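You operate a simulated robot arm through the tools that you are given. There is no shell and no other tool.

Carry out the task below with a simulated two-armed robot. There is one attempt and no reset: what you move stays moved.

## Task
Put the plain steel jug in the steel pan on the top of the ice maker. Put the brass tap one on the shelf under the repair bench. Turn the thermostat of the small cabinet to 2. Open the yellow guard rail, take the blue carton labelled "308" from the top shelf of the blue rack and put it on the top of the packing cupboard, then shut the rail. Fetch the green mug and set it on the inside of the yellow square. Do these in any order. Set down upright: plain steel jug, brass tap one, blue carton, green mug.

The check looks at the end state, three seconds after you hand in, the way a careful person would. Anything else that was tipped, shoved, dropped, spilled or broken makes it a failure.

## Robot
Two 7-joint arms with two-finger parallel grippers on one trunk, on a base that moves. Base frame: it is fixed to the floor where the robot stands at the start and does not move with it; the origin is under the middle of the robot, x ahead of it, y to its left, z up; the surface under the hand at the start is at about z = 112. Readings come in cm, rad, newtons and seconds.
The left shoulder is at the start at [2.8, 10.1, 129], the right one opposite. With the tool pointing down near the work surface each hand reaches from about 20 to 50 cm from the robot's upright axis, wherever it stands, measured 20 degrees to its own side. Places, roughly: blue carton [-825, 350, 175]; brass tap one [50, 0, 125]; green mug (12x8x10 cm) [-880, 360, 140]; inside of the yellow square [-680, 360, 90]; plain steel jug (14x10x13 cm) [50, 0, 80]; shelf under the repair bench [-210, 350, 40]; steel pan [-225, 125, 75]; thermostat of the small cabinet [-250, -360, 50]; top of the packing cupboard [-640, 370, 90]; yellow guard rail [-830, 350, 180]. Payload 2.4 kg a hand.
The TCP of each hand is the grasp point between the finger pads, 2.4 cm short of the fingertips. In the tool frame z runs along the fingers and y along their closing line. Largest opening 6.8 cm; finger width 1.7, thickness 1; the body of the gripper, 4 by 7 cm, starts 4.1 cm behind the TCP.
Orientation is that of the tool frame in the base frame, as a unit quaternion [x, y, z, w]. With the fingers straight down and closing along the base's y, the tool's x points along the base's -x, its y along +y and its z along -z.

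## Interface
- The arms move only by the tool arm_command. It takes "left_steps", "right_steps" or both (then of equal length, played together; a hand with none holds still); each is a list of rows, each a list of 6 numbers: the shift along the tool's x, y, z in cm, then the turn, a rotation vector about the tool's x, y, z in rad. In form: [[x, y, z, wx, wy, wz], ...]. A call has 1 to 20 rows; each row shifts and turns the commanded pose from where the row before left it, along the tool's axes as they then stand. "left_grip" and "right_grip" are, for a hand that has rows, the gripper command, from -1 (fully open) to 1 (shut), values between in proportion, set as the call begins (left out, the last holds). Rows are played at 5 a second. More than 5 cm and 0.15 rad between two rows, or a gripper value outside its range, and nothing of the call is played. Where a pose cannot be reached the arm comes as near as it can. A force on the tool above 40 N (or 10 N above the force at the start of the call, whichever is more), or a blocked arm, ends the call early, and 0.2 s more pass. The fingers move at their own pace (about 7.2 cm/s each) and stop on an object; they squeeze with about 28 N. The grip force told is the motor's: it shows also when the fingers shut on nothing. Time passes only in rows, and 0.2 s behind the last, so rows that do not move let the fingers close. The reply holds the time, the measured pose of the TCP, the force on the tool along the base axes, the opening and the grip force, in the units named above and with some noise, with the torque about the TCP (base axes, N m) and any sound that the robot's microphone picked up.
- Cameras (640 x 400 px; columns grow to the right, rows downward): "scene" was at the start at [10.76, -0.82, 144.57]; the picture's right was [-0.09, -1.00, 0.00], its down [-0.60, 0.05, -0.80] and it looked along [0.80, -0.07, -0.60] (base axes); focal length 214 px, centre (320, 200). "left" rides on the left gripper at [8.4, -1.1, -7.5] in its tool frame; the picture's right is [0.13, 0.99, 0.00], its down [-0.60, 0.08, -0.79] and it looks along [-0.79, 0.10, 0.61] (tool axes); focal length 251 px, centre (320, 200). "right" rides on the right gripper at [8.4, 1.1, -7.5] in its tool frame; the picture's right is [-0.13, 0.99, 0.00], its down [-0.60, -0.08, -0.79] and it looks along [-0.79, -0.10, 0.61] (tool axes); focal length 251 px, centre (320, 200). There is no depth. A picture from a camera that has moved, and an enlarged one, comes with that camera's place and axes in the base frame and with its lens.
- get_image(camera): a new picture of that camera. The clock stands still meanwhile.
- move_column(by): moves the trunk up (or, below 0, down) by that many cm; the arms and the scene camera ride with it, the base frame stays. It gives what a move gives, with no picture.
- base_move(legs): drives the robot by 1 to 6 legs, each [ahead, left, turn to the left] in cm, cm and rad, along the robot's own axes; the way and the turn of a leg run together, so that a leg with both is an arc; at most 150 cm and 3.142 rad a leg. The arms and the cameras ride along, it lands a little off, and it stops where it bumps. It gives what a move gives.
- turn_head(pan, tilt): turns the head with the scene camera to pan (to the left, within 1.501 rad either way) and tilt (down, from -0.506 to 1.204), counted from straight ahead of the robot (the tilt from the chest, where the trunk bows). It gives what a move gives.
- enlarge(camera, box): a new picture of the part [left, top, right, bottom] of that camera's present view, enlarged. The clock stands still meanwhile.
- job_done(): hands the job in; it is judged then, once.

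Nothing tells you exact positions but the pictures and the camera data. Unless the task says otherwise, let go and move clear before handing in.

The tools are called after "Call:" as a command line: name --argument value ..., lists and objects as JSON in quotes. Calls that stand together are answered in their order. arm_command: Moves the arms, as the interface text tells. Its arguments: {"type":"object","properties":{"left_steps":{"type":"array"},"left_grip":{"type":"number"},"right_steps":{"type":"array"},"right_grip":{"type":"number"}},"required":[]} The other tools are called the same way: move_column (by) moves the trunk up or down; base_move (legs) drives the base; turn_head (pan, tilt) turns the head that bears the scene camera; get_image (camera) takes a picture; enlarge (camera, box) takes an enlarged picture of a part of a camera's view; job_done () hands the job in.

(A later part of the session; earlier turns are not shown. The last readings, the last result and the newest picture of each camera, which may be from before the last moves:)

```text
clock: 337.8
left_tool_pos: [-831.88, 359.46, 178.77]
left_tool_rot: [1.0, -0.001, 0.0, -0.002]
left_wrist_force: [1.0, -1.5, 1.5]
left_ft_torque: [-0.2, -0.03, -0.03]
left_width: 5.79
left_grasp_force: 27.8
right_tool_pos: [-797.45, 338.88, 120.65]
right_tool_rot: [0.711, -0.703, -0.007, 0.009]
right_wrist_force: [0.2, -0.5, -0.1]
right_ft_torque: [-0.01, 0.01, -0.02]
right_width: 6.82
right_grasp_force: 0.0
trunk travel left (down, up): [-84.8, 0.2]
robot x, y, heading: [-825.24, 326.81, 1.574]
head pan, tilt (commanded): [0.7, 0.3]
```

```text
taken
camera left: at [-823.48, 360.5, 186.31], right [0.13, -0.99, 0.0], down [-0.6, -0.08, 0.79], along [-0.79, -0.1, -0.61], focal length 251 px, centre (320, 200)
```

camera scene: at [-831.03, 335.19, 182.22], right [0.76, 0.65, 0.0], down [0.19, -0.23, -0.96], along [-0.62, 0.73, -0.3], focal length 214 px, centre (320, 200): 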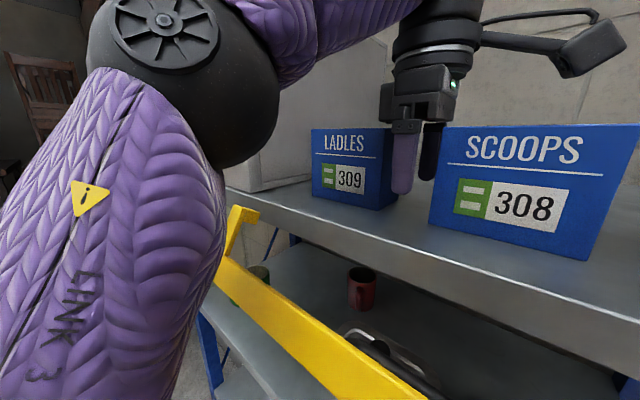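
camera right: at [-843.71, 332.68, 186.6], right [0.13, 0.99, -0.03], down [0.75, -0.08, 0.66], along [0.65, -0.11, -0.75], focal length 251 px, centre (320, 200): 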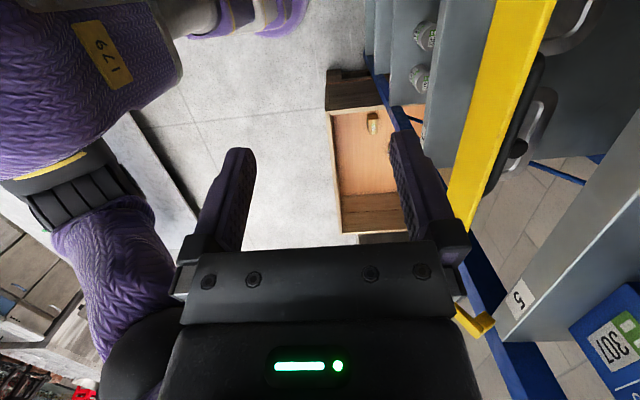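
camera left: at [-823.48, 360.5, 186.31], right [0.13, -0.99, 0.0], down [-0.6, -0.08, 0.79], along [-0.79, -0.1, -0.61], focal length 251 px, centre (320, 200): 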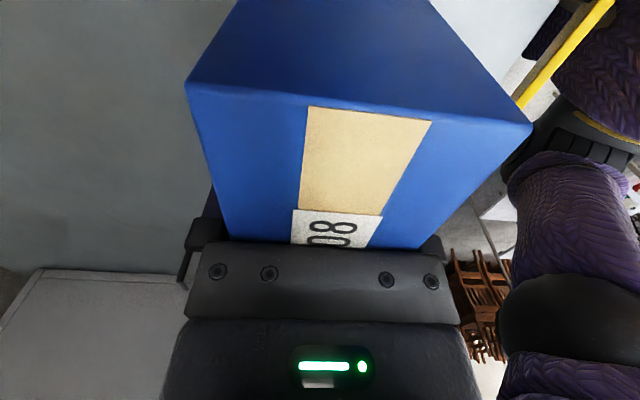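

Gripped at 5.8 cm. I'll draw it toward me while lifting slightly.

Call:
arm_command --left_steps '[[0, 0.6, -0.15, 0, 0, 0], [0, 0.8, -0.3, 0, 0, 0], [0, 0.8, -0.4, 0, 0, 0], [0, 0.8, -0.4, 0, 0, 0], [0, 0.8, -0.4, 0, 0, 0], [0, 0, 0, 0, 0, 0]]'

Call:
get_image --camera "left"

Call:
turn_head --pan 0.1 --tilt 0.3

Call:
get_image --camera "scene"

```text
clock: 339.2
left_tool_pos: [-831.97, 355.79, 180.51]
left_tool_rot: [1.0, -0.001, 0.0, -0.001]
left_wrist_force: [0.0, 0.4, -3.1]
left_ft_torque: [-0.02, 0.02, 0.03]
left_width: 5.79
left_grasp_force: 28.1
right_tool_pos: [-797.35, 338.82, 120.64]
right_tool_rot: [0.711, -0.703, -0.007, 0.01]
right_wrist_force: [-0.2, -1.0, 0.5]
right_ft_torque: [-0.01, -0.01, 0.0]
right_width: 6.82
right_grasp_force: 0.0
trunk travel left (down, up): [-84.8, 0.2]
robot x, y, heading: [-825.45, 327.09, 1.579]
head pan, tilt (commanded): [0.7, 0.3]
```

```text
taken
camera left: at [-823.49, 356.7, 187.9], right [0.13, -0.99, 0.0], down [-0.6, -0.08, 0.79], along [-0.79, -0.1, -0.61], focal length 251 px, centre (320, 200)
```

left: 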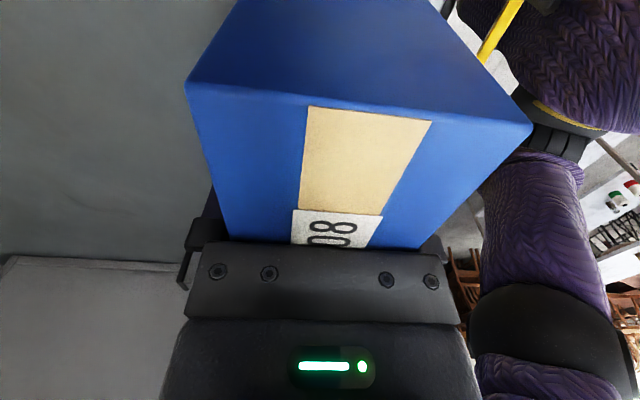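

```text
clock: 340.2
left_tool_pos: [-831.85, 355.76, 180.4]
left_tool_rot: [1.0, 0.0, 0.0, -0.001]
left_wrist_force: [-0.2, -0.2, -3.6]
left_ft_torque: [0.02, 0.02, -0.01]
left_width: 5.8
left_grasp_force: 27.6
right_tool_pos: [-797.57, 338.84, 120.63]
right_tool_rot: [0.712, -0.702, -0.007, 0.009]
right_wrist_force: [0.3, -0.1, 0.3]
right_ft_torque: [0.0, -0.02, 0.01]
right_width: 6.81
right_grasp_force: 0.1
trunk travel left (down, up): [-84.8, 0.2]
robot x, y, heading: [-825.0, 327.28, 1.58]
head pan, tilt (commanded): [0.099, 0.3]
```

```text
taken
camera scene: at [-825.98, 337.37, 182.21], right [0.99, 0.1, 0.0], down [0.03, -0.29, -0.96], along [-0.1, 0.95, -0.3], focal length 214 px, centre (320, 200)
```

scene: 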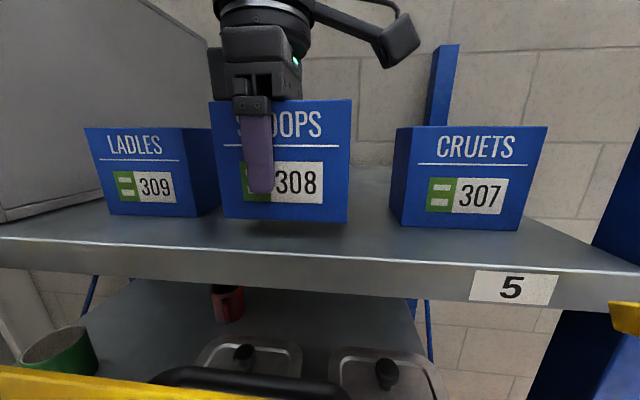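

The carton is lifted clear (about 0.33 kg). I'll back straight off the rack.

Call:
base_move --legs '[[-20, 0, 0], [-30, 0, 0]]'

Call:
get_image --camera "scene"

Call:
get_image --camera "left"

```text
clock: 343.5
left_tool_pos: [-831.53, 304.82, 180.49]
left_tool_rot: [1.0, -0.005, 0.0, -0.001]
left_wrist_force: [0.3, -0.2, -3.3]
left_ft_torque: [0.04, 0.07, 0.03]
left_width: 5.79
left_grasp_force: 27.8
right_tool_pos: [-797.11, 287.87, 120.62]
right_tool_rot: [0.709, -0.705, -0.007, 0.009]
right_wrist_force: [0.1, -1.0, -0.6]
right_ft_torque: [0.01, 0.01, 0.01]
right_width: 6.8
right_grasp_force: 0.0
trunk travel left (down, up): [-84.8, 0.2]
robot x, y, heading: [-824.97, 276.17, 1.567]
head pan, tilt (commanded): [0.099, 0.3]
```

```text
taken
camera scene: at [-825.71, 286.56, 182.21], right [1.0, 0.1, 0.0], down [0.03, -0.29, -0.96], along [-0.09, 0.95, -0.3], focal length 214 px, centre (320, 200)
```

scene: 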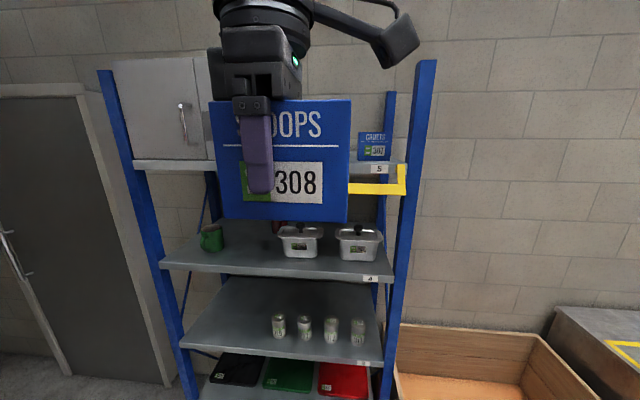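

```text
taken
camera left: at [-823.1, 305.85, 187.91], right [0.12, -0.99, 0.0], down [-0.6, -0.08, 0.79], along [-0.79, -0.09, -0.61], focal length 251 px, centre (320, 200)
```

left: 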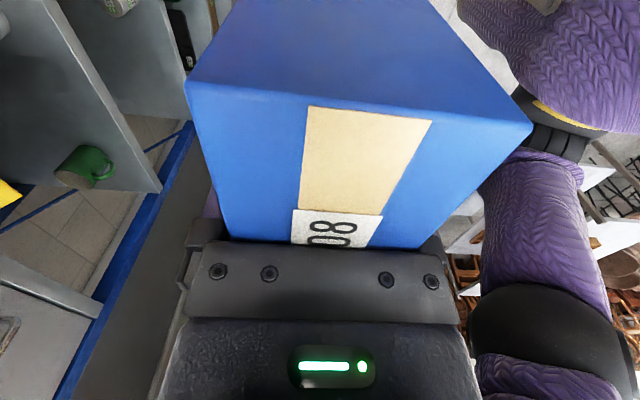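

Carton 308 is out. I'll move sideways (east) to the packing cupboard, staying at y≈276, and look at its top.

Call:
base_move --legs '[[0, -90, 0], [0, -70, 0]]'

Call:
turn_head --pan -0.15 --tilt 0.6

Call:
get_image --camera "scene"

```text
clock: 351.7
left_tool_pos: [-671.18, 305.58, 180.43]
left_tool_rot: [1.0, 0.001, 0.0, 0.0]
left_wrist_force: [0.1, -0.2, -3.5]
left_ft_torque: [-0.02, 0.05, 0.01]
left_width: 5.79
left_grasp_force: 27.7
right_tool_pos: [-636.63, 288.9, 120.68]
right_tool_rot: [0.714, -0.7, -0.007, 0.009]
right_wrist_force: [0.1, 0.3, -0.7]
right_ft_torque: [-0.01, -0.01, -0.03]
right_width: 6.78
right_grasp_force: 0.1
trunk travel left (down, up): [-84.8, 0.2]
robot x, y, heading: [-664.21, 277.13, 1.577]
head pan, tilt (commanded): [0.099, 0.3]
```

```text
clock: 352.5
left_tool_pos: [-671.19, 305.63, 180.42]
left_tool_rot: [1.0, 0.001, 0.0, -0.001]
left_wrist_force: [-0.7, 0.5, -3.3]
left_ft_torque: [0.02, 0.06, -0.02]
left_width: 5.77
left_grasp_force: 27.9
right_tool_pos: [-636.71, 288.94, 120.65]
right_tool_rot: [0.713, -0.701, -0.007, 0.009]
right_wrist_force: [-0.3, 0.1, 0.0]
right_ft_torque: [0.0, -0.03, -0.04]
right_width: 6.83
right_grasp_force: 0.0
trunk travel left (down, up): [-84.8, 0.2]
robot x, y, heading: [-664.24, 277.13, 1.579]
head pan, tilt (commanded): [-0.15, 0.6]
```

```text
taken
camera scene: at [-662.91, 286.73, 179.47], right [0.99, -0.14, 0.0], down [-0.08, -0.56, -0.83], along [0.11, 0.82, -0.56], focal length 214 px, centre (320, 200)
```

scene: 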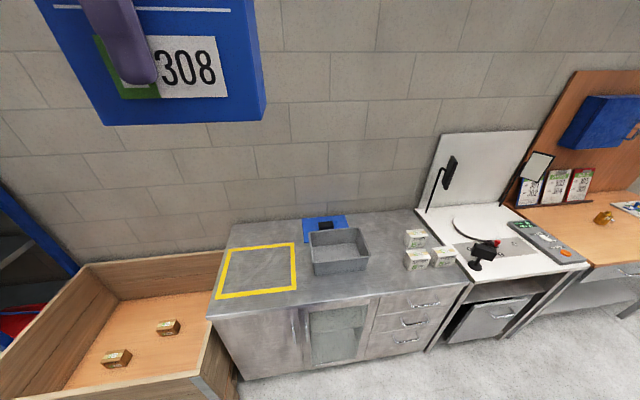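

Call:
enlarge --camera "scene" --box '[200, 200, 480, 340]'

```text
2.29 times, centred on (340, 270) of scene
camera zoom: at [-662.91, 286.73, 179.47], right [0.99, -0.14, 0.0], down [-0.08, -0.56, -0.83], along [0.11, 0.82, -0.56], focal length 490 px, centre (274, 40)
```

zoom: 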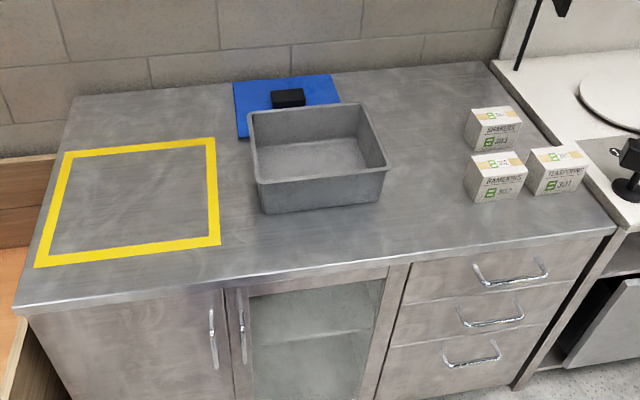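

The cupboard top is at z≈89.5 (front edge y≈337); there is free space in front of the grey tray, around [-640, 345], well outside the yellow square. I'll lower the trunk here.

Call:
move_column --by -40

Call:
move_column --by -28

Call:
base_move --legs '[[8, -28, -0.008]]'

Call:
turn_head --pan 0.2 --tilt 0.5

Call:
get_image --camera "scene"

Call:
get_image --camera "left"

```text
clock: 356.3
left_tool_pos: [-671.13, 305.6, 140.43]
left_tool_rot: [1.0, 0.001, 0.0, -0.001]
left_wrist_force: [0.9, 0.4, -3.0]
left_ft_torque: [0.02, 0.01, -0.01]
left_width: 5.77
left_grasp_force: 28.4
right_tool_pos: [-636.63, 289.0, 80.66]
right_tool_rot: [0.713, -0.701, -0.007, 0.009]
right_wrist_force: [0.4, 0.2, 0.8]
right_ft_torque: [0.02, 0.01, 0.0]
right_width: 6.79
right_grasp_force: 0.1
trunk travel left (down, up): [-44.8, 40.2]
robot x, y, heading: [-664.35, 276.96, 1.577]
head pan, tilt (commanded): [-0.15, 0.6]
```

```text
clock: 359.2
left_tool_pos: [-671.21, 308.54, 110.44]
left_tool_rot: [0.999, 0.002, 0.001, 0.037]
left_wrist_force: [-0.5, 0.6, -2.1]
left_ft_torque: [0.04, 0.01, 0.03]
left_width: 5.79
left_grasp_force: 27.5
right_tool_pos: [-636.61, 288.94, 52.63]
right_tool_rot: [0.713, -0.701, -0.006, 0.009]
right_wrist_force: [-0.5, -0.3, -0.6]
right_ft_torque: [-0.03, 0.0, -0.04]
right_width: 6.81
right_grasp_force: 0.0
trunk travel left (down, up): [-16.8, 68.2]
robot x, y, heading: [-664.33, 277.03, 1.581]
head pan, tilt (commanded): [-0.15, 0.6]
```

```text
clock: 361.2
left_tool_pos: [-643.02, 316.68, 110.56]
left_tool_rot: [0.999, -0.001, 0.0, 0.036]
left_wrist_force: [0.2, 0.4, -3.3]
left_ft_torque: [-0.05, 0.05, 0.03]
left_width: 5.78
left_grasp_force: 28.0
right_tool_pos: [-608.63, 296.77, 52.62]
right_tool_rot: [0.71, -0.704, -0.006, 0.009]
right_wrist_force: [-0.1, 0.1, 0.3]
right_ft_torque: [0.0, -0.02, 0.04]
right_width: 6.82
right_grasp_force: 0.0
trunk travel left (down, up): [-16.8, 68.2]
robot x, y, heading: [-636.08, 285.23, 1.573]
head pan, tilt (commanded): [-0.15, 0.6]
```

```text
clock: 362.0
left_tool_pos: [-642.96, 316.71, 110.46]
left_tool_rot: [0.999, -0.002, 0.0, 0.037]
left_wrist_force: [-0.1, 0.1, -2.9]
left_ft_torque: [0.0, 0.05, 0.02]
left_width: 5.79
left_grasp_force: 27.8
right_tool_pos: [-608.51, 296.76, 52.63]
right_tool_rot: [0.711, -0.704, -0.007, 0.009]
right_wrist_force: [0.1, 0.3, 0.3]
right_ft_torque: [0.03, 0.01, 0.02]
right_width: 6.8
right_grasp_force: 0.1
trunk travel left (down, up): [-16.8, 68.2]
robot x, y, heading: [-636.23, 285.0, 1.575]
head pan, tilt (commanded): [0.201, 0.499]
```

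```text
taken
camera scene: at [-637.98, 302.06, 111.95], right [0.98, 0.2, 0.0], down [0.1, -0.47, -0.88], along [-0.18, 0.86, -0.48], focal length 214 px, centre (320, 200)
```

scene: 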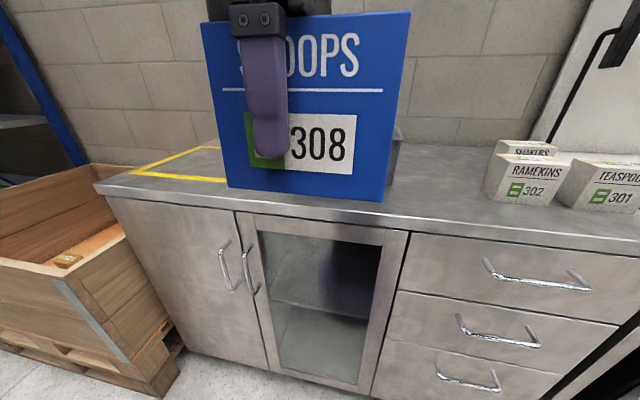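

```text
taken
camera left: at [-634.58, 318.24, 117.84], right [0.13, -0.99, 0.07], down [-0.6, -0.02, 0.8], along [-0.79, -0.14, -0.6], focal length 251 px, centre (320, 200)
```

left: 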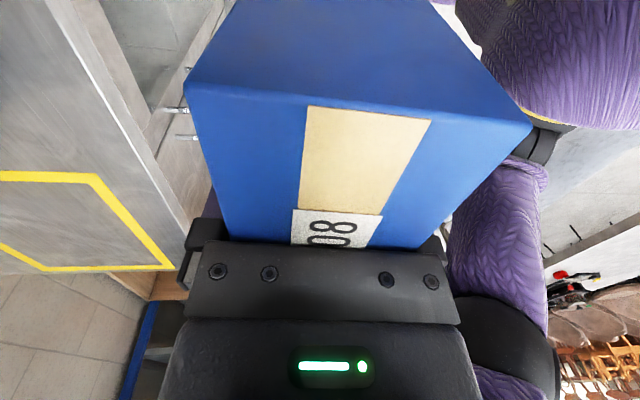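

The trunk bows slightly when low, so the carton is tipped about 4°. I'll level it, then drive forward to the cupboard.

Call:
arm_command --left_steps '[[0, 0, 0, 0.037, 0, 0], [0, 0, 0, 0.037, 0, 0], [0, 0, 0, 0, 0, 0]]'

Call:
base_move --legs '[[20, -1.6, 0]]'

Call:
get_image --camera "left"

Call:
get_image --camera "scene"

```text
clock: 362.8
left_tool_pos: [-642.93, 316.64, 110.52]
left_tool_rot: [1.0, -0.002, -0.001, 0.0]
left_wrist_force: [-0.1, 0.0, -2.6]
left_ft_torque: [0.03, 0.05, -0.01]
left_width: 5.77
left_grasp_force: 28.6
right_tool_pos: [-608.57, 296.77, 52.59]
right_tool_rot: [0.711, -0.703, -0.007, 0.01]
right_wrist_force: [0.0, -0.2, -0.3]
right_ft_torque: [0.01, 0.01, -0.01]
right_width: 6.79
right_grasp_force: 0.3
trunk travel left (down, up): [-16.8, 68.2]
robot x, y, heading: [-635.95, 285.28, 1.577]
head pan, tilt (commanded): [0.201, 0.499]
```

```text
clock: 364.4
left_tool_pos: [-641.49, 337.4, 110.47]
left_tool_rot: [1.0, -0.001, 0.0, 0.0]
left_wrist_force: [0.1, -0.2, -3.3]
left_ft_torque: [0.0, 0.05, 0.01]
left_width: 5.79
left_grasp_force: 28.3
right_tool_pos: [-606.96, 317.52, 52.58]
right_tool_rot: [0.71, -0.704, -0.007, 0.009]
right_wrist_force: [0.1, 0.3, -0.1]
right_ft_torque: [0.0, -0.03, 0.02]
right_width: 6.83
right_grasp_force: 0.1
trunk travel left (down, up): [-16.8, 68.2]
robot x, y, heading: [-634.39, 305.97, 1.574]
head pan, tilt (commanded): [0.201, 0.499]
```

```text
taken
camera left: at [-633.11, 338.41, 117.95], right [0.13, -0.99, 0.0], down [-0.6, -0.08, 0.79], along [-0.79, -0.1, -0.61], focal length 251 px, centre (320, 200)
```

left: 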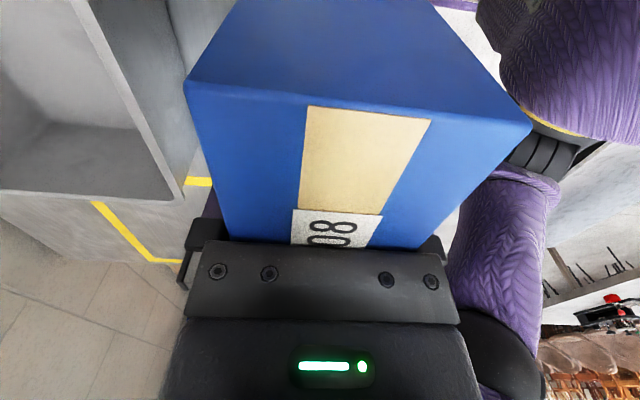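

```text
taken
camera scene: at [-636.47, 322.79, 111.95], right [0.98, 0.2, 0.0], down [0.1, -0.47, -0.88], along [-0.18, 0.86, -0.48], focal length 214 px, centre (320, 200)
```

scene: 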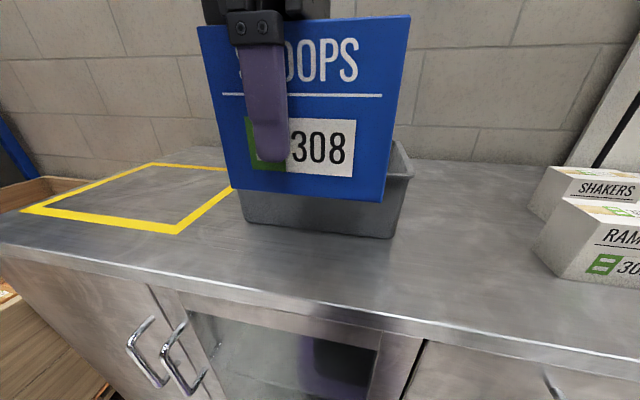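

Geometry confirmed: front edge y≈337.5, tray front y≈351. I'll bring the carton to y≈344 and lower it.

Call:
arm_command --left_steps '[[0, -2.27, 1, 0, 0, 0], [0, -2.27, 1, 0, 0, 0], [0, -2.26, 1, 0, 0, 0], [0, 0, 2.5, 0, 0, 0], [0, 0, 2.5, 0, 0, 0], [0, 0, 2.5, 0, 0, 0], [0, 0, 2, 0, 0, 0], [0, 0, 0, 0, 0, 0]]'

Call:
get_image --camera "scene"

Call:
get_image --camera "left"

```text
clock: 366.2
left_tool_pos: [-641.55, 344.22, 97.86]
left_tool_rot: [1.0, -0.001, 0.0, 0.0]
left_wrist_force: [0.0, 0.0, -2.6]
left_ft_torque: [-0.01, 0.06, -0.01]
left_width: 5.82
left_grasp_force: 27.7
right_tool_pos: [-607.04, 317.49, 52.75]
right_tool_rot: [0.71, -0.704, -0.007, 0.009]
right_wrist_force: [-0.3, 0.1, -0.3]
right_ft_torque: [0.04, -0.01, -0.03]
right_width: 6.78
right_grasp_force: 0.2
trunk travel left (down, up): [-16.8, 68.2]
robot x, y, heading: [-634.57, 305.98, 1.577]
head pan, tilt (commanded): [0.201, 0.499]
```

```text
taken
camera scene: at [-636.48, 322.8, 111.95], right [0.98, 0.2, 0.0], down [0.1, -0.47, -0.88], along [-0.18, 0.86, -0.48], focal length 214 px, centre (320, 200)
```

scene: 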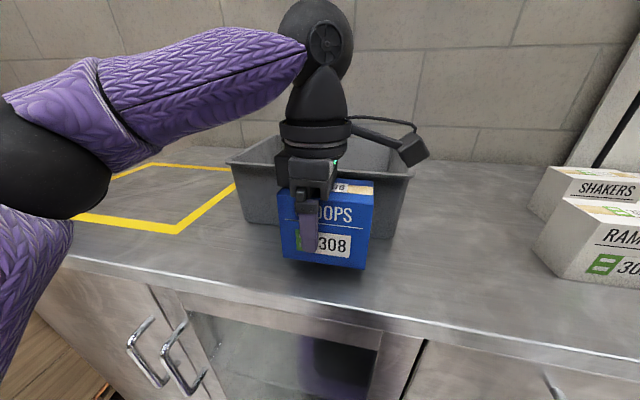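

```text
taken
camera left: at [-633.04, 345.27, 105.33], right [0.13, -0.99, 0.0], down [-0.6, -0.08, 0.79], along [-0.79, -0.1, -0.61], focal length 251 px, centre (320, 200)
```

left: 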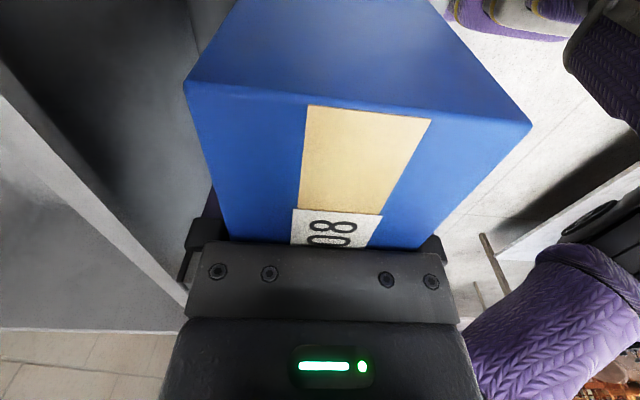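

Call:
arm_command --left_steps '[[0, 0, 0.8, 0, 0, 0], [0, 0, 0.8, 0, 0, 0], [0, 0, 0.8, 0, 0, 0], [0, 0, 0.5, 0, 0, 0], [0, 0, 0, 0, 0, 0]]'

Call:
arm_command --left_steps '[[0, 0, 0.3, 0, 0, 0], [0, 0, 0.3, 0, 0, 0], [0, 0, 0, 0, 0, 0]]'

```text
clock: 367.4
left_tool_pos: [-641.46, 344.28, 95.0]
left_tool_rot: [1.0, -0.001, 0.001, -0.001]
left_wrist_force: [0.7, 0.2, -3.4]
left_ft_torque: [0.0, 0.05, -0.01]
left_width: 5.79
left_grasp_force: 28.1
right_tool_pos: [-606.98, 317.5, 52.6]
right_tool_rot: [0.711, -0.703, -0.007, 0.009]
right_wrist_force: [-0.6, -0.4, 0.2]
right_ft_torque: [-0.02, 0.0, 0.01]
right_width: 6.82
right_grasp_force: 0.0
trunk travel left (down, up): [-16.8, 68.2]
robot x, y, heading: [-634.65, 305.66, 1.577]
head pan, tilt (commanded): [0.201, 0.499]
```

```text
clock: 368.2
left_tool_pos: [-641.57, 344.09, 94.65]
left_tool_rot: [1.0, -0.001, 0.001, -0.002]
left_wrist_force: [-1.9, 5.9, 37.4]
left_ft_torque: [-0.85, -0.23, -0.08]
left_width: 5.76
left_grasp_force: 28.3
right_tool_pos: [-607.06, 317.58, 52.55]
right_tool_rot: [0.71, -0.704, -0.007, 0.009]
right_wrist_force: [-0.1, -0.3, 0.2]
right_ft_torque: [0.01, -0.01, -0.01]
right_width: 6.82
right_grasp_force: 0.1
trunk travel left (down, up): [-16.8, 68.2]
robot x, y, heading: [-634.75, 306.58, 1.574]
head pan, tilt (commanded): [0.201, 0.499]
```

Contact with the cupboard top (37 N, a bit much); I'll relieve it and release.

Call:
arm_command --left_steps '[[0, 0, -0.22, 0, 0, 0], [0, 0, 0, 0, 0, 0]]'

```text
clock: 368.8
left_tool_pos: [-641.43, 344.21, 94.74]
left_tool_rot: [1.0, -0.001, 0.0, -0.001]
left_wrist_force: [-1.4, 1.2, 8.5]
left_ft_torque: [0.42, -0.63, 0.14]
left_width: 5.78
left_grasp_force: 28.1
right_tool_pos: [-607.11, 317.52, 52.59]
right_tool_rot: [0.711, -0.703, -0.007, 0.01]
right_wrist_force: [-0.3, -0.6, -0.3]
right_ft_torque: [0.0, -0.02, 0.01]
right_width: 6.83
right_grasp_force: 0.0
trunk travel left (down, up): [-16.8, 68.2]
robot x, y, heading: [-634.76, 305.84, 1.575]
head pan, tilt (commanded): [0.201, 0.499]
```

Call:
arm_command --left_steps '[[0, 0, -0.06, 0, 0, 0], [0, 0, 0, 0, 0, 0]]'

Call:
arm_command --left_steps '[[0, 0, 0, 0, 0, 0], [0, 0, 0, 0, 0, 0], [0, 0, 0, 0, 0, 0], [0, 0, 0, 0, 0, 0]]' --left_grip -1

Call:
get_image --camera "left"

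Call:
get_image --camera "scene"

```text
clock: 369.4
left_tool_pos: [-641.48, 344.17, 94.72]
left_tool_rot: [1.0, -0.001, -0.001, 0.001]
left_wrist_force: [0.0, 0.7, -2.6]
left_ft_torque: [-0.03, 0.01, 0.02]
left_width: 5.81
left_grasp_force: 28.2
right_tool_pos: [-607.06, 317.64, 52.55]
right_tool_rot: [0.711, -0.703, -0.007, 0.009]
right_wrist_force: [0.5, 0.4, 0.3]
right_ft_torque: [-0.01, -0.03, 0.04]
right_width: 6.8
right_grasp_force: 0.1
trunk travel left (down, up): [-16.8, 68.2]
robot x, y, heading: [-634.73, 305.89, 1.573]
head pan, tilt (commanded): [0.201, 0.499]
```

```text
clock: 370.4
left_tool_pos: [-641.54, 344.2, 94.85]
left_tool_rot: [1.0, 0.0, -0.001, 0.0]
left_wrist_force: [0.0, 0.3, 0.0]
left_ft_torque: [0.04, -0.04, 0.02]
left_width: 6.81
left_grasp_force: 0.0
right_tool_pos: [-607.01, 317.52, 52.76]
right_tool_rot: [0.711, -0.704, -0.007, 0.009]
right_wrist_force: [0.7, 0.7, 0.2]
right_ft_torque: [-0.02, -0.01, 0.0]
right_width: 6.79
right_grasp_force: 0.0
trunk travel left (down, up): [-16.8, 68.2]
robot x, y, heading: [-634.58, 306.05, 1.579]
head pan, tilt (commanded): [0.201, 0.499]
```

```text
taken
camera left: at [-633.1, 345.24, 102.3], right [0.13, -0.99, 0.0], down [-0.6, -0.08, 0.79], along [-0.79, -0.1, -0.61], focal length 251 px, centre (320, 200)
```

left: 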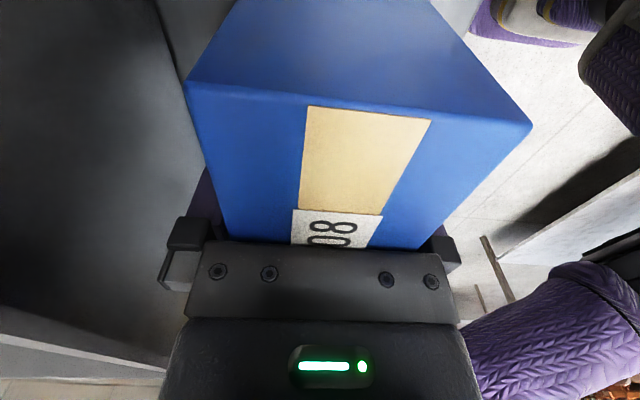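

```text
taken
camera scene: at [-636.47, 322.78, 111.95], right [0.98, 0.2, 0.0], down [0.1, -0.47, -0.88], along [-0.18, 0.86, -0.48], focal length 214 px, centre (320, 200)
```

scene: 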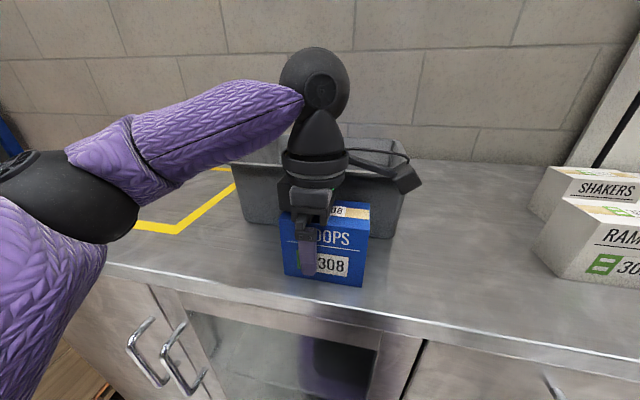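

Released; now lifting the hand straight up.

Call:
arm_command --left_steps '[[0, 0, -1, 0, 0, 0], [0, 0, -2, 0, 0, 0], [0, 0, -3, 0, 0, 0], [0, 0, -3, 0, 0, 0], [0, 0, -3, 0, 0, 0], [0, 0, -3, 0, 0, 0], [0, 2, -1, 0, 0, 0], [0, 2, 0, 0, 0, 0], [0, 2, 0, 0, 0, 0], [0, 0, 0, 0, 0, 0]]'

Call:
base_move --legs '[[-30, 0, 0]]'

Call:
get_image --camera "scene"

```text
clock: 372.6
left_tool_pos: [-641.58, 338.29, 110.85]
left_tool_rot: [1.0, -0.001, -0.001, -0.001]
left_wrist_force: [-0.4, 0.8, -0.3]
left_ft_torque: [-0.01, 0.02, 0.01]
left_width: 6.81
left_grasp_force: 0.1
left hand out of reach, approached as far as the arm can: row 6
right_tool_pos: [-606.96, 317.5, 52.62]
right_tool_rot: [0.711, -0.703, -0.007, 0.01]
right_wrist_force: [0.8, -0.1, 0.5]
right_ft_torque: [-0.03, -0.02, -0.03]
right_width: 6.8
right_grasp_force: 0.0
trunk travel left (down, up): [-16.8, 68.2]
robot x, y, heading: [-634.52, 305.71, 1.574]
head pan, tilt (commanded): [0.201, 0.499]
```

```text
clock: 374.7
left_tool_pos: [-641.61, 308.23, 110.74]
left_tool_rot: [1.0, 0.001, 0.0, 0.001]
left_wrist_force: [-0.4, -0.1, 0.2]
left_ft_torque: [0.0, 0.02, 0.01]
left_width: 6.82
left_grasp_force: 0.1
right_tool_pos: [-606.79, 287.65, 52.68]
right_tool_rot: [0.712, -0.702, -0.007, 0.01]
right_wrist_force: [0.5, 0.3, -0.3]
right_ft_torque: [0.0, -0.01, -0.02]
right_width: 6.81
right_grasp_force: 0.1
trunk travel left (down, up): [-16.8, 68.2]
robot x, y, heading: [-634.49, 275.64, 1.583]
head pan, tilt (commanded): [0.201, 0.499]
```

```text
taken
camera scene: at [-636.34, 292.75, 111.95], right [0.98, 0.21, 0.0], down [0.1, -0.47, -0.88], along [-0.18, 0.86, -0.48], focal length 214 px, centre (320, 200)
```

scene: 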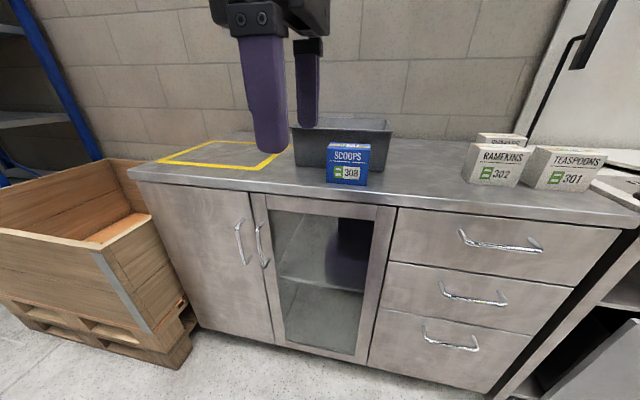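

The carton stands upright on the cupboard. Now back to the rack: raise the trunk and move west, then shut the rail and fetch the mug.

Call:
move_column --by 40

Call:
move_column --by 20

Call:
base_move --legs '[[-3, 95, -0.01], [0, 95, 0]]'

Call:
turn_head --pan 0.2 --tilt 0.3

Call:
get_image --camera "scene"

```text
clock: 378.5
left_tool_pos: [-641.7, 308.2, 150.88]
left_tool_rot: [1.0, 0.001, 0.0, 0.0]
left_wrist_force: [0.1, -1.0, 1.2]
left_ft_torque: [0.01, 0.01, -0.01]
left_width: 6.81
left_grasp_force: 0.0
right_tool_pos: [-606.89, 287.6, 92.58]
right_tool_rot: [0.711, -0.703, -0.007, 0.009]
right_wrist_force: [-0.1, -0.6, -1.0]
right_ft_torque: [0.03, -0.02, 0.02]
right_width: 6.8
right_grasp_force: 0.0
trunk travel left (down, up): [-56.8, 28.2]
robot x, y, heading: [-634.68, 275.61, 1.584]
head pan, tilt (commanded): [0.201, 0.499]
```

```text
clock: 380.7
left_tool_pos: [-641.44, 308.09, 170.8]
left_tool_rot: [1.0, 0.001, -0.001, -0.001]
left_wrist_force: [0.5, -0.2, 0.5]
left_ft_torque: [0.02, -0.01, -0.02]
left_width: 6.78
left_grasp_force: 0.1
right_tool_pos: [-606.92, 287.58, 112.54]
right_tool_rot: [0.712, -0.702, -0.007, 0.009]
right_wrist_force: [-0.3, 0.3, -0.5]
right_ft_torque: [0.04, -0.01, 0.03]
right_width: 6.79
right_grasp_force: 0.0
trunk travel left (down, up): [-76.8, 8.2]
robot x, y, heading: [-634.16, 275.6, 1.581]
head pan, tilt (commanded): [0.201, 0.499]
```

```text
clock: 390.2
left_tool_pos: [-832.21, 304.18, 170.85]
left_tool_rot: [1.0, -0.002, 0.001, -0.002]
left_wrist_force: [0.1, 0.0, 0.7]
left_ft_torque: [-0.02, 0.05, -0.02]
left_width: 6.79
left_grasp_force: 0.1
right_tool_pos: [-797.66, 283.41, 112.68]
right_tool_rot: [0.711, -0.703, -0.007, 0.009]
right_wrist_force: [0.2, 0.9, 0.2]
right_ft_torque: [0.0, 0.0, -0.02]
right_width: 6.81
right_grasp_force: 0.1
trunk travel left (down, up): [-76.8, 8.2]
robot x, y, heading: [-825.37, 272.06, 1.575]
head pan, tilt (commanded): [0.201, 0.499]
```

```text
clock: 391.0
left_tool_pos: [-832.19, 304.21, 170.82]
left_tool_rot: [1.0, -0.002, 0.0, -0.002]
left_wrist_force: [0.4, 0.3, -0.8]
left_ft_torque: [0.01, -0.02, 0.01]
left_width: 6.8
left_grasp_force: 0.1
right_tool_pos: [-797.53, 283.59, 112.63]
right_tool_rot: [0.711, -0.703, -0.007, 0.01]
right_wrist_force: [-0.5, -0.2, -0.1]
right_ft_torque: [-0.01, 0.02, -0.03]
right_width: 6.8
right_grasp_force: 0.1
trunk travel left (down, up): [-76.8, 8.2]
robot x, y, heading: [-825.44, 271.92, 1.578]
head pan, tilt (commanded): [0.201, 0.3]
```

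```text
taken
camera scene: at [-827.07, 281.97, 174.2], right [0.98, 0.2, 0.0], down [0.06, -0.29, -0.96], along [-0.19, 0.94, -0.3], focal length 214 px, centre (320, 200)
```

scene: 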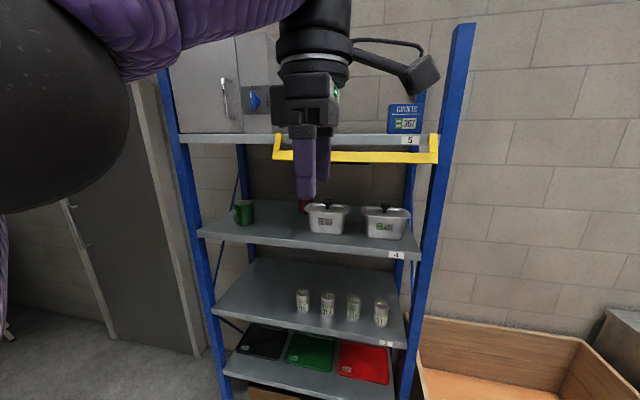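

I'll raise the trunk to the top, and tilt the left hand forward (fingers horizontal, closing vertically) for shutting the rail.

Call:
move_column --by 8

Call:
arm_command --left_steps '[[0, -1.7, 1.2, 0.143, 0, 0], [0, -1.51, 1.43, 0.143, 0, 0], [0, -1.29, 1.63, 0.143, 0, 0], [0, -1.05, 1.8, 0.143, 0, 0], [0, -0.78, 1.93, 0.143, 0, 0], [0, -0.5, 2.02, 0.143, 0, 0], [0, -0.2, 2.07, 0.143, 0, 0], [0, 0.09, 2.08, 0.143, 0, 0], [0, 0.39, 2.05, 0.143, 0, 0], [0, 0.68, 1.97, 0.143, 0, 0], [0, 0.95, 1.85, 0.141, 0, 0], [0, 0, 0, 0, 0, 0]]' --left_grip 1

Call:
get_image --camera "scene"

Call:
get_image --camera "left"

```text
clock: 392.1
left_tool_pos: [-832.2, 304.2, 178.85]
left_tool_rot: [1.0, -0.002, 0.0, -0.002]
left_wrist_force: [-0.6, 0.7, -1.4]
left_ft_torque: [0.0, -0.02, 0.03]
left_width: 6.81
left_grasp_force: 0.1
right_tool_pos: [-797.58, 283.55, 120.65]
right_tool_rot: [0.711, -0.703, -0.006, 0.009]
right_wrist_force: [0.4, 0.1, -0.4]
right_ft_torque: [-0.01, -0.06, 0.02]
right_width: 6.77
right_grasp_force: 0.1
trunk travel left (down, up): [-84.8, 0.2]
robot x, y, heading: [-825.2, 271.73, 1.576]
head pan, tilt (commanded): [0.201, 0.3]
```

```text
clock: 394.8
left_tool_pos: [-832.06, 322.77, 165.76]
left_tool_rot: [-0.705, 0.0, -0.002, 0.709]
left_wrist_force: [0.2, 0.0, 0.4]
left_ft_torque: [-0.01, -0.03, -0.01]
left_width: 0.03
left_grasp_force: 23.5
right_tool_pos: [-797.65, 283.52, 120.63]
right_tool_rot: [0.71, -0.704, -0.006, 0.009]
right_wrist_force: [-0.7, -0.2, 0.0]
right_ft_torque: [0.02, -0.03, -0.01]
right_width: 6.83
right_grasp_force: 0.1
trunk travel left (down, up): [-84.8, 0.2]
robot x, y, heading: [-825.23, 271.65, 1.576]
head pan, tilt (commanded): [0.201, 0.3]
```

```text
taken
camera scene: at [-827.09, 281.89, 182.22], right [0.98, 0.2, 0.0], down [0.06, -0.29, -0.96], along [-0.19, 0.94, -0.3], focal length 214 px, centre (320, 200)
```

scene: 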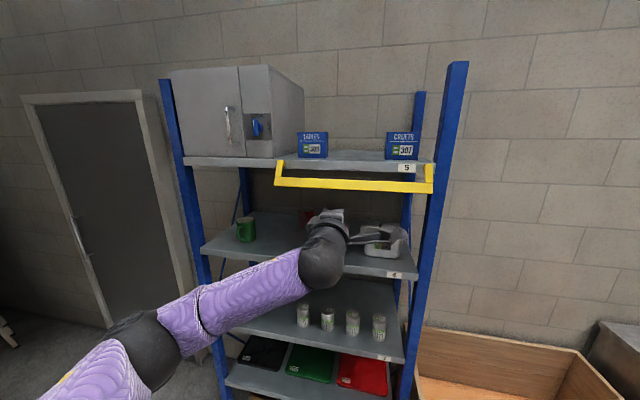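

```text
taken
camera left: at [-823.81, 315.34, 166.83], right [0.13, 0.0, -0.99], down [-0.61, -0.79, -0.08], along [-0.78, 0.61, -0.1], focal length 251 px, centre (320, 200)
```

left: 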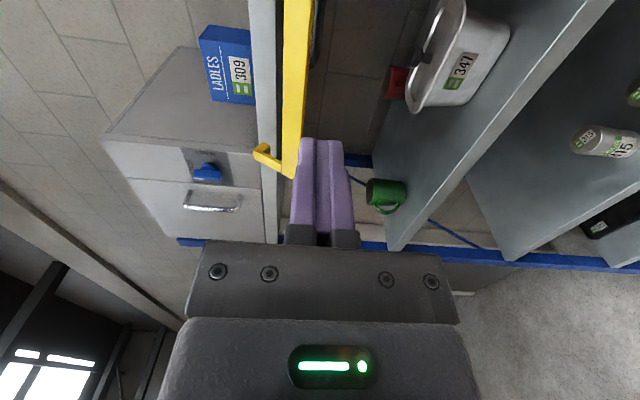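

The rail's bar hangs at about [y 345, z 168] with its handle just behind and below it. I'll put the closed fingers under the handle: lower the hand to z≈162.5, then drive forward.

Call:
arm_command --left_steps '[[0, 1.6, 0, 0, 0, 0], [0, 1.6, 0, 0, 0, 0], [0, 0, 0, 0, 0, 0]]'

Call:
base_move --legs '[[14, 0, -0.004]]'

Call:
get_image --camera "left"

Call:
enlarge --camera "scene" --box '[240, 100, 480, 250]'

```text
clock: 395.6
left_tool_pos: [-832.25, 322.99, 162.59]
left_tool_rot: [-0.706, 0.0, -0.002, 0.708]
left_wrist_force: [-0.3, -0.4, -0.2]
left_ft_torque: [0.0, 0.0, 0.01]
left_width: 0.0
left_grasp_force: 23.5
right_tool_pos: [-797.61, 283.62, 120.5]
right_tool_rot: [0.711, -0.703, -0.007, 0.01]
right_wrist_force: [0.0, -0.2, -0.2]
right_ft_torque: [-0.01, -0.01, -0.05]
right_width: 6.78
right_grasp_force: 0.1
trunk travel left (down, up): [-84.8, 0.2]
robot x, y, heading: [-825.48, 271.92, 1.569]
head pan, tilt (commanded): [0.201, 0.3]
```

```text
clock: 396.9
left_tool_pos: [-831.93, 336.96, 162.61]
left_tool_rot: [-0.705, 0.003, -0.003, 0.709]
left_wrist_force: [0.7, -0.3, -1.1]
left_ft_torque: [0.01, -0.01, 0.03]
left_width: 0.01
left_grasp_force: 23.6
right_tool_pos: [-797.45, 297.17, 120.56]
right_tool_rot: [0.709, -0.705, -0.007, 0.01]
right_wrist_force: [0.4, 0.4, -0.3]
right_ft_torque: [0.04, 0.03, 0.03]
right_width: 6.83
right_grasp_force: 0.0
trunk travel left (down, up): [-84.8, 0.2]
robot x, y, heading: [-825.44, 285.97, 1.569]
head pan, tilt (commanded): [0.201, 0.3]
```

```text
taken
camera left: at [-823.58, 329.29, 163.63], right [0.13, 0.0, -0.99], down [-0.61, -0.79, -0.08], along [-0.78, 0.62, -0.1], focal length 251 px, centre (320, 200)
```

left: 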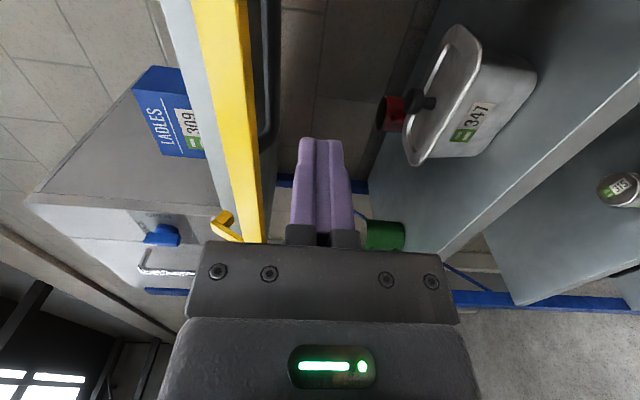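

```text
2.67 times, centred on (360, 175) of scene
camera zoom: at [-827.03, 295.86, 182.21], right [0.98, 0.2, 0.0], down [0.06, -0.29, -0.96], along [-0.19, 0.94, -0.3], focal length 572 px, centre (213, 267)
```

zoom: 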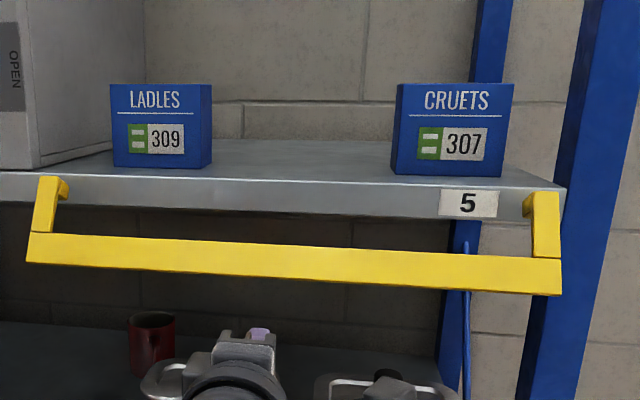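

The handle sits at about y 347.7, z 166. The closed fingers (top at z≈163.6) will pass below it; moving in.

Call:
base_move --legs '[[8, 0, 0]]'

Call:
arm_command --left_steps '[[0, 0, 1, 0, 0, 0], [0, 0, 1, 0, 0, 0], [0, 0, 0, 0, 0, 0]]'

Call:
get_image --camera "left"

```text
clock: 397.9
left_tool_pos: [-831.84, 345.08, 162.38]
left_tool_rot: [-0.707, 0.001, -0.004, 0.708]
left_wrist_force: [0.2, 0.9, -0.6]
left_ft_torque: [0.03, -0.01, -0.01]
left_width: 0.0
left_grasp_force: 23.8
right_tool_pos: [-797.52, 305.34, 120.58]
right_tool_rot: [0.709, -0.705, -0.008, 0.009]
right_wrist_force: [0.4, -0.1, -0.7]
right_ft_torque: [0.0, 0.0, 0.04]
right_width: 6.81
right_grasp_force: 0.1
trunk travel left (down, up): [-84.8, 0.2]
robot x, y, heading: [-825.5, 293.46, 1.564]
head pan, tilt (commanded): [0.201, 0.3]
```

```text
clock: 398.7
left_tool_pos: [-831.86, 346.77, 162.52]
left_tool_rot: [-0.706, 0.003, -0.003, 0.708]
left_wrist_force: [0.0, -0.3, 0.7]
left_ft_torque: [0.03, 0.0, 0.02]
left_width: 0.01
left_grasp_force: 23.6
right_tool_pos: [-797.45, 305.2, 120.66]
right_tool_rot: [0.708, -0.706, -0.007, 0.01]
right_wrist_force: [-1.1, 0.2, -0.1]
right_ft_torque: [0.07, -0.01, 0.03]
right_width: 6.8
right_grasp_force: 0.0
trunk travel left (down, up): [-84.8, 0.2]
robot x, y, heading: [-825.09, 293.6, 1.571]
head pan, tilt (commanded): [0.201, 0.3]
```

```text
taken
camera left: at [-823.58, 339.18, 163.68], right [0.13, 0.0, -0.99], down [-0.61, -0.79, -0.08], along [-0.78, 0.62, -0.1], focal length 251 px, centre (320, 200)
```

left: 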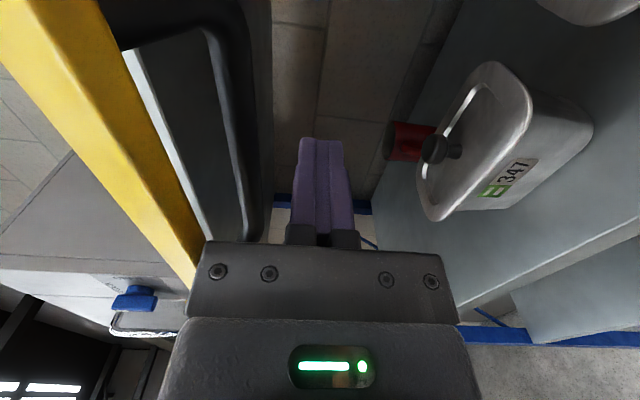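

Call:
arm_command --left_steps '[[0, -0.8, 0, 0, 0, 0], [0, -0.8, 0, 0, 0, 0], [0, -0.8, -0.3, 0, 0, 0], [0, -0.8, -0.5, 0, 0, 0], [0, 0, 0, 0, 0, 0]]'

Call:
get_image --camera "left"

Call:
enlarge --camera "scene" --box '[240, 100, 480, 250]'

```text
clock: 399.5
left_tool_pos: [-831.91, 345.84, 164.47]
left_tool_rot: [0.71, -0.002, 0.002, -0.704]
left_wrist_force: [-0.7, -27.7, -23.7]
left_ft_torque: [1.91, -0.29, 0.17]
left_width: 0.0
left_grasp_force: 24.2
right_tool_pos: [-797.45, 304.76, 120.63]
right_tool_rot: [0.709, -0.705, -0.009, 0.007]
right_wrist_force: [0.2, -0.5, 0.5]
right_ft_torque: [0.03, -0.04, -0.01]
right_width: 6.8
right_grasp_force: 0.1
trunk travel left (down, up): [-84.8, 0.2]
robot x, y, heading: [-824.8, 293.41, 1.57]
head pan, tilt (commanded): [0.201, 0.3]
stopped in row 3 (left hand): the force on the tool passed its limit at 55 N (the readings are from after the stop); the commanded pose is now the measured one
```

```text
taken
camera left: at [-823.58, 338.25, 165.52], right [0.13, -0.01, -0.99], down [-0.61, -0.79, -0.07], along [-0.78, 0.61, -0.11], focal length 251 px, centre (320, 200)
```

left: 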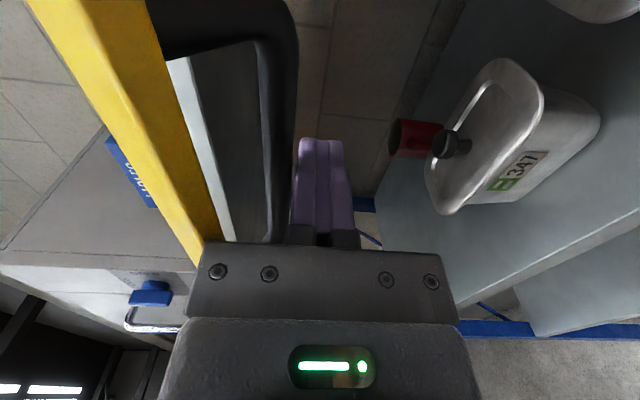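

```text
2.67 times, centred on (360, 175) of scene
camera zoom: at [-827.07, 302.98, 182.24], right [0.98, 0.2, 0.0], down [0.06, -0.29, -0.96], along [-0.19, 0.94, -0.29], focal length 572 px, centre (213, 267)
```

zoom: 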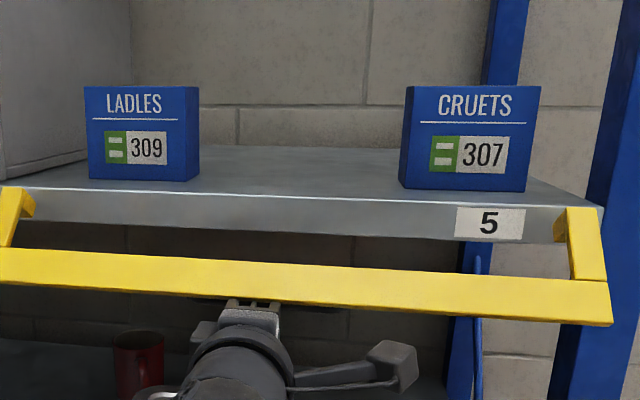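

The palm touched the bar. I'll back out, shift left to x≈−845 (beside the handle), and lift under the bar itself with only the fingertips.

Call:
arm_command --left_steps '[[0, 1, 0, 0, 0, 0], [0, 1, 0, 0, 0, 0], [0, 0, -2, 0, 0, 0], [0, 0, -3, 0, 0, 0], [0, 0, -3, 0, 0, 0], [-3, 0, 0, 0, 0, 0], [-3, 0, 0, 0, 0, 0], [-3, 0, 0, 0, 0, 0], [-3, 0, 0, 0, 0, 0], [-1, 0, 0, 0, 0, 0], [0, 0, 0, 0, 0, 0]]'

Call:
get_image --camera "left"

Call:
enlarge --camera "scene" --box '[200, 100, 440, 250]'

```text
clock: 401.9
left_tool_pos: [-844.99, 338.73, 162.46]
left_tool_rot: [0.709, -0.003, 0.002, -0.705]
left_wrist_force: [0.4, -0.5, 0.4]
left_ft_torque: [0.01, 0.0, 0.0]
left_width: 0.02
left_grasp_force: 24.3
right_tool_pos: [-797.59, 305.3, 120.62]
right_tool_rot: [0.709, -0.705, -0.007, 0.01]
right_wrist_force: [0.1, -0.7, -0.3]
right_ft_torque: [-0.04, -0.01, -0.02]
right_width: 6.8
right_grasp_force: 0.0
trunk travel left (down, up): [-84.8, 0.2]
robot x, y, heading: [-825.61, 293.63, 1.567]
head pan, tilt (commanded): [0.201, 0.3]
```

```text
taken
camera left: at [-836.6, 331.09, 163.56], right [0.13, -0.01, -0.99], down [-0.61, -0.79, -0.07], along [-0.78, 0.61, -0.11], focal length 251 px, centre (320, 200)
```

left: 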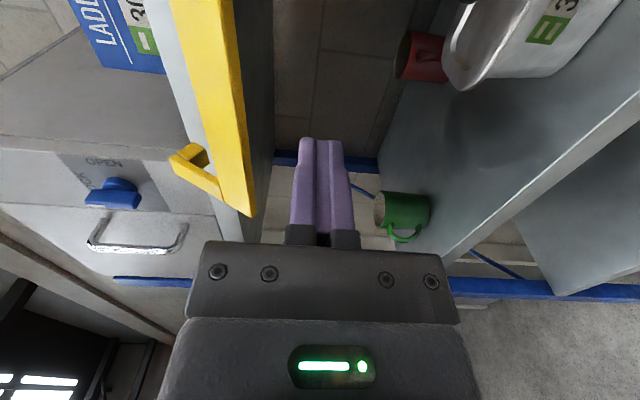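

```text
2.67 times, centred on (320, 175) of scene
camera zoom: at [-827.03, 303.77, 182.21], right [0.98, 0.2, 0.0], down [0.06, -0.29, -0.96], along [-0.19, 0.94, -0.3], focal length 572 px, centre (320, 267)
```

zoom: 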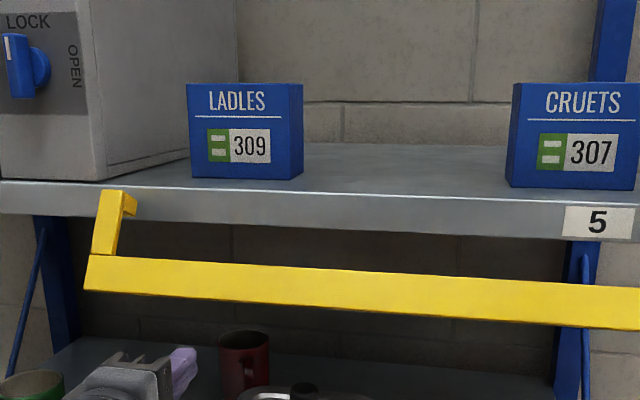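

The bar's outer face is at y≈343, bottom about z≈166.5. I'll put the fingertips under it (to y≈346) and lift gently.

Call:
arm_command --left_steps '[[0, 0, 2.4, 0, 0, 0], [0, 0, 2.4, 0, 0, 0], [0, -0.7, 0, 0, 0, 0], [0, -0.7, 0, 0, 0, 0], [0, -0.7, 0, 0, 0, 0], [0, 0, 0, 0, 0, 0]]'

Call:
get_image --camera "left"

```text
clock: 403.3
left_tool_pos: [-844.83, 343.54, 164.42]
left_tool_rot: [0.709, -0.002, 0.003, -0.705]
left_wrist_force: [-0.7, 0.2, -0.3]
left_ft_torque: [0.01, 0.03, -0.02]
left_width: 0.0
left_grasp_force: 23.6
right_tool_pos: [-797.55, 305.36, 120.69]
right_tool_rot: [0.709, -0.705, -0.007, 0.009]
right_wrist_force: [0.7, 0.8, 0.2]
right_ft_torque: [0.04, 0.0, -0.02]
right_width: 6.77
right_grasp_force: 0.1
trunk travel left (down, up): [-84.8, 0.2]
robot x, y, heading: [-825.57, 293.45, 1.572]
head pan, tilt (commanded): [0.201, 0.3]
```

```text
taken
camera left: at [-836.58, 335.83, 165.6], right [0.13, -0.01, -0.99], down [-0.61, -0.79, -0.07], along [-0.78, 0.61, -0.11], focal length 251 px, centre (320, 200)
```

left: 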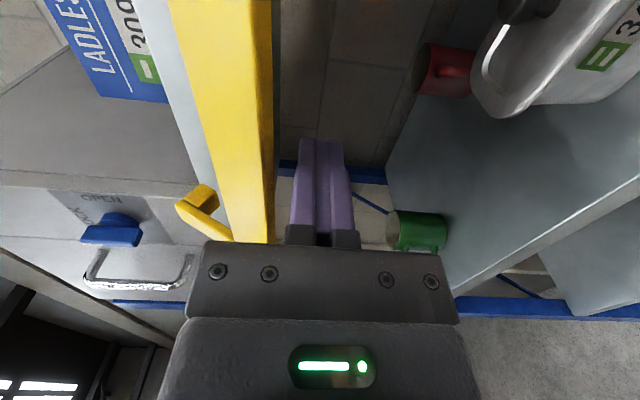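

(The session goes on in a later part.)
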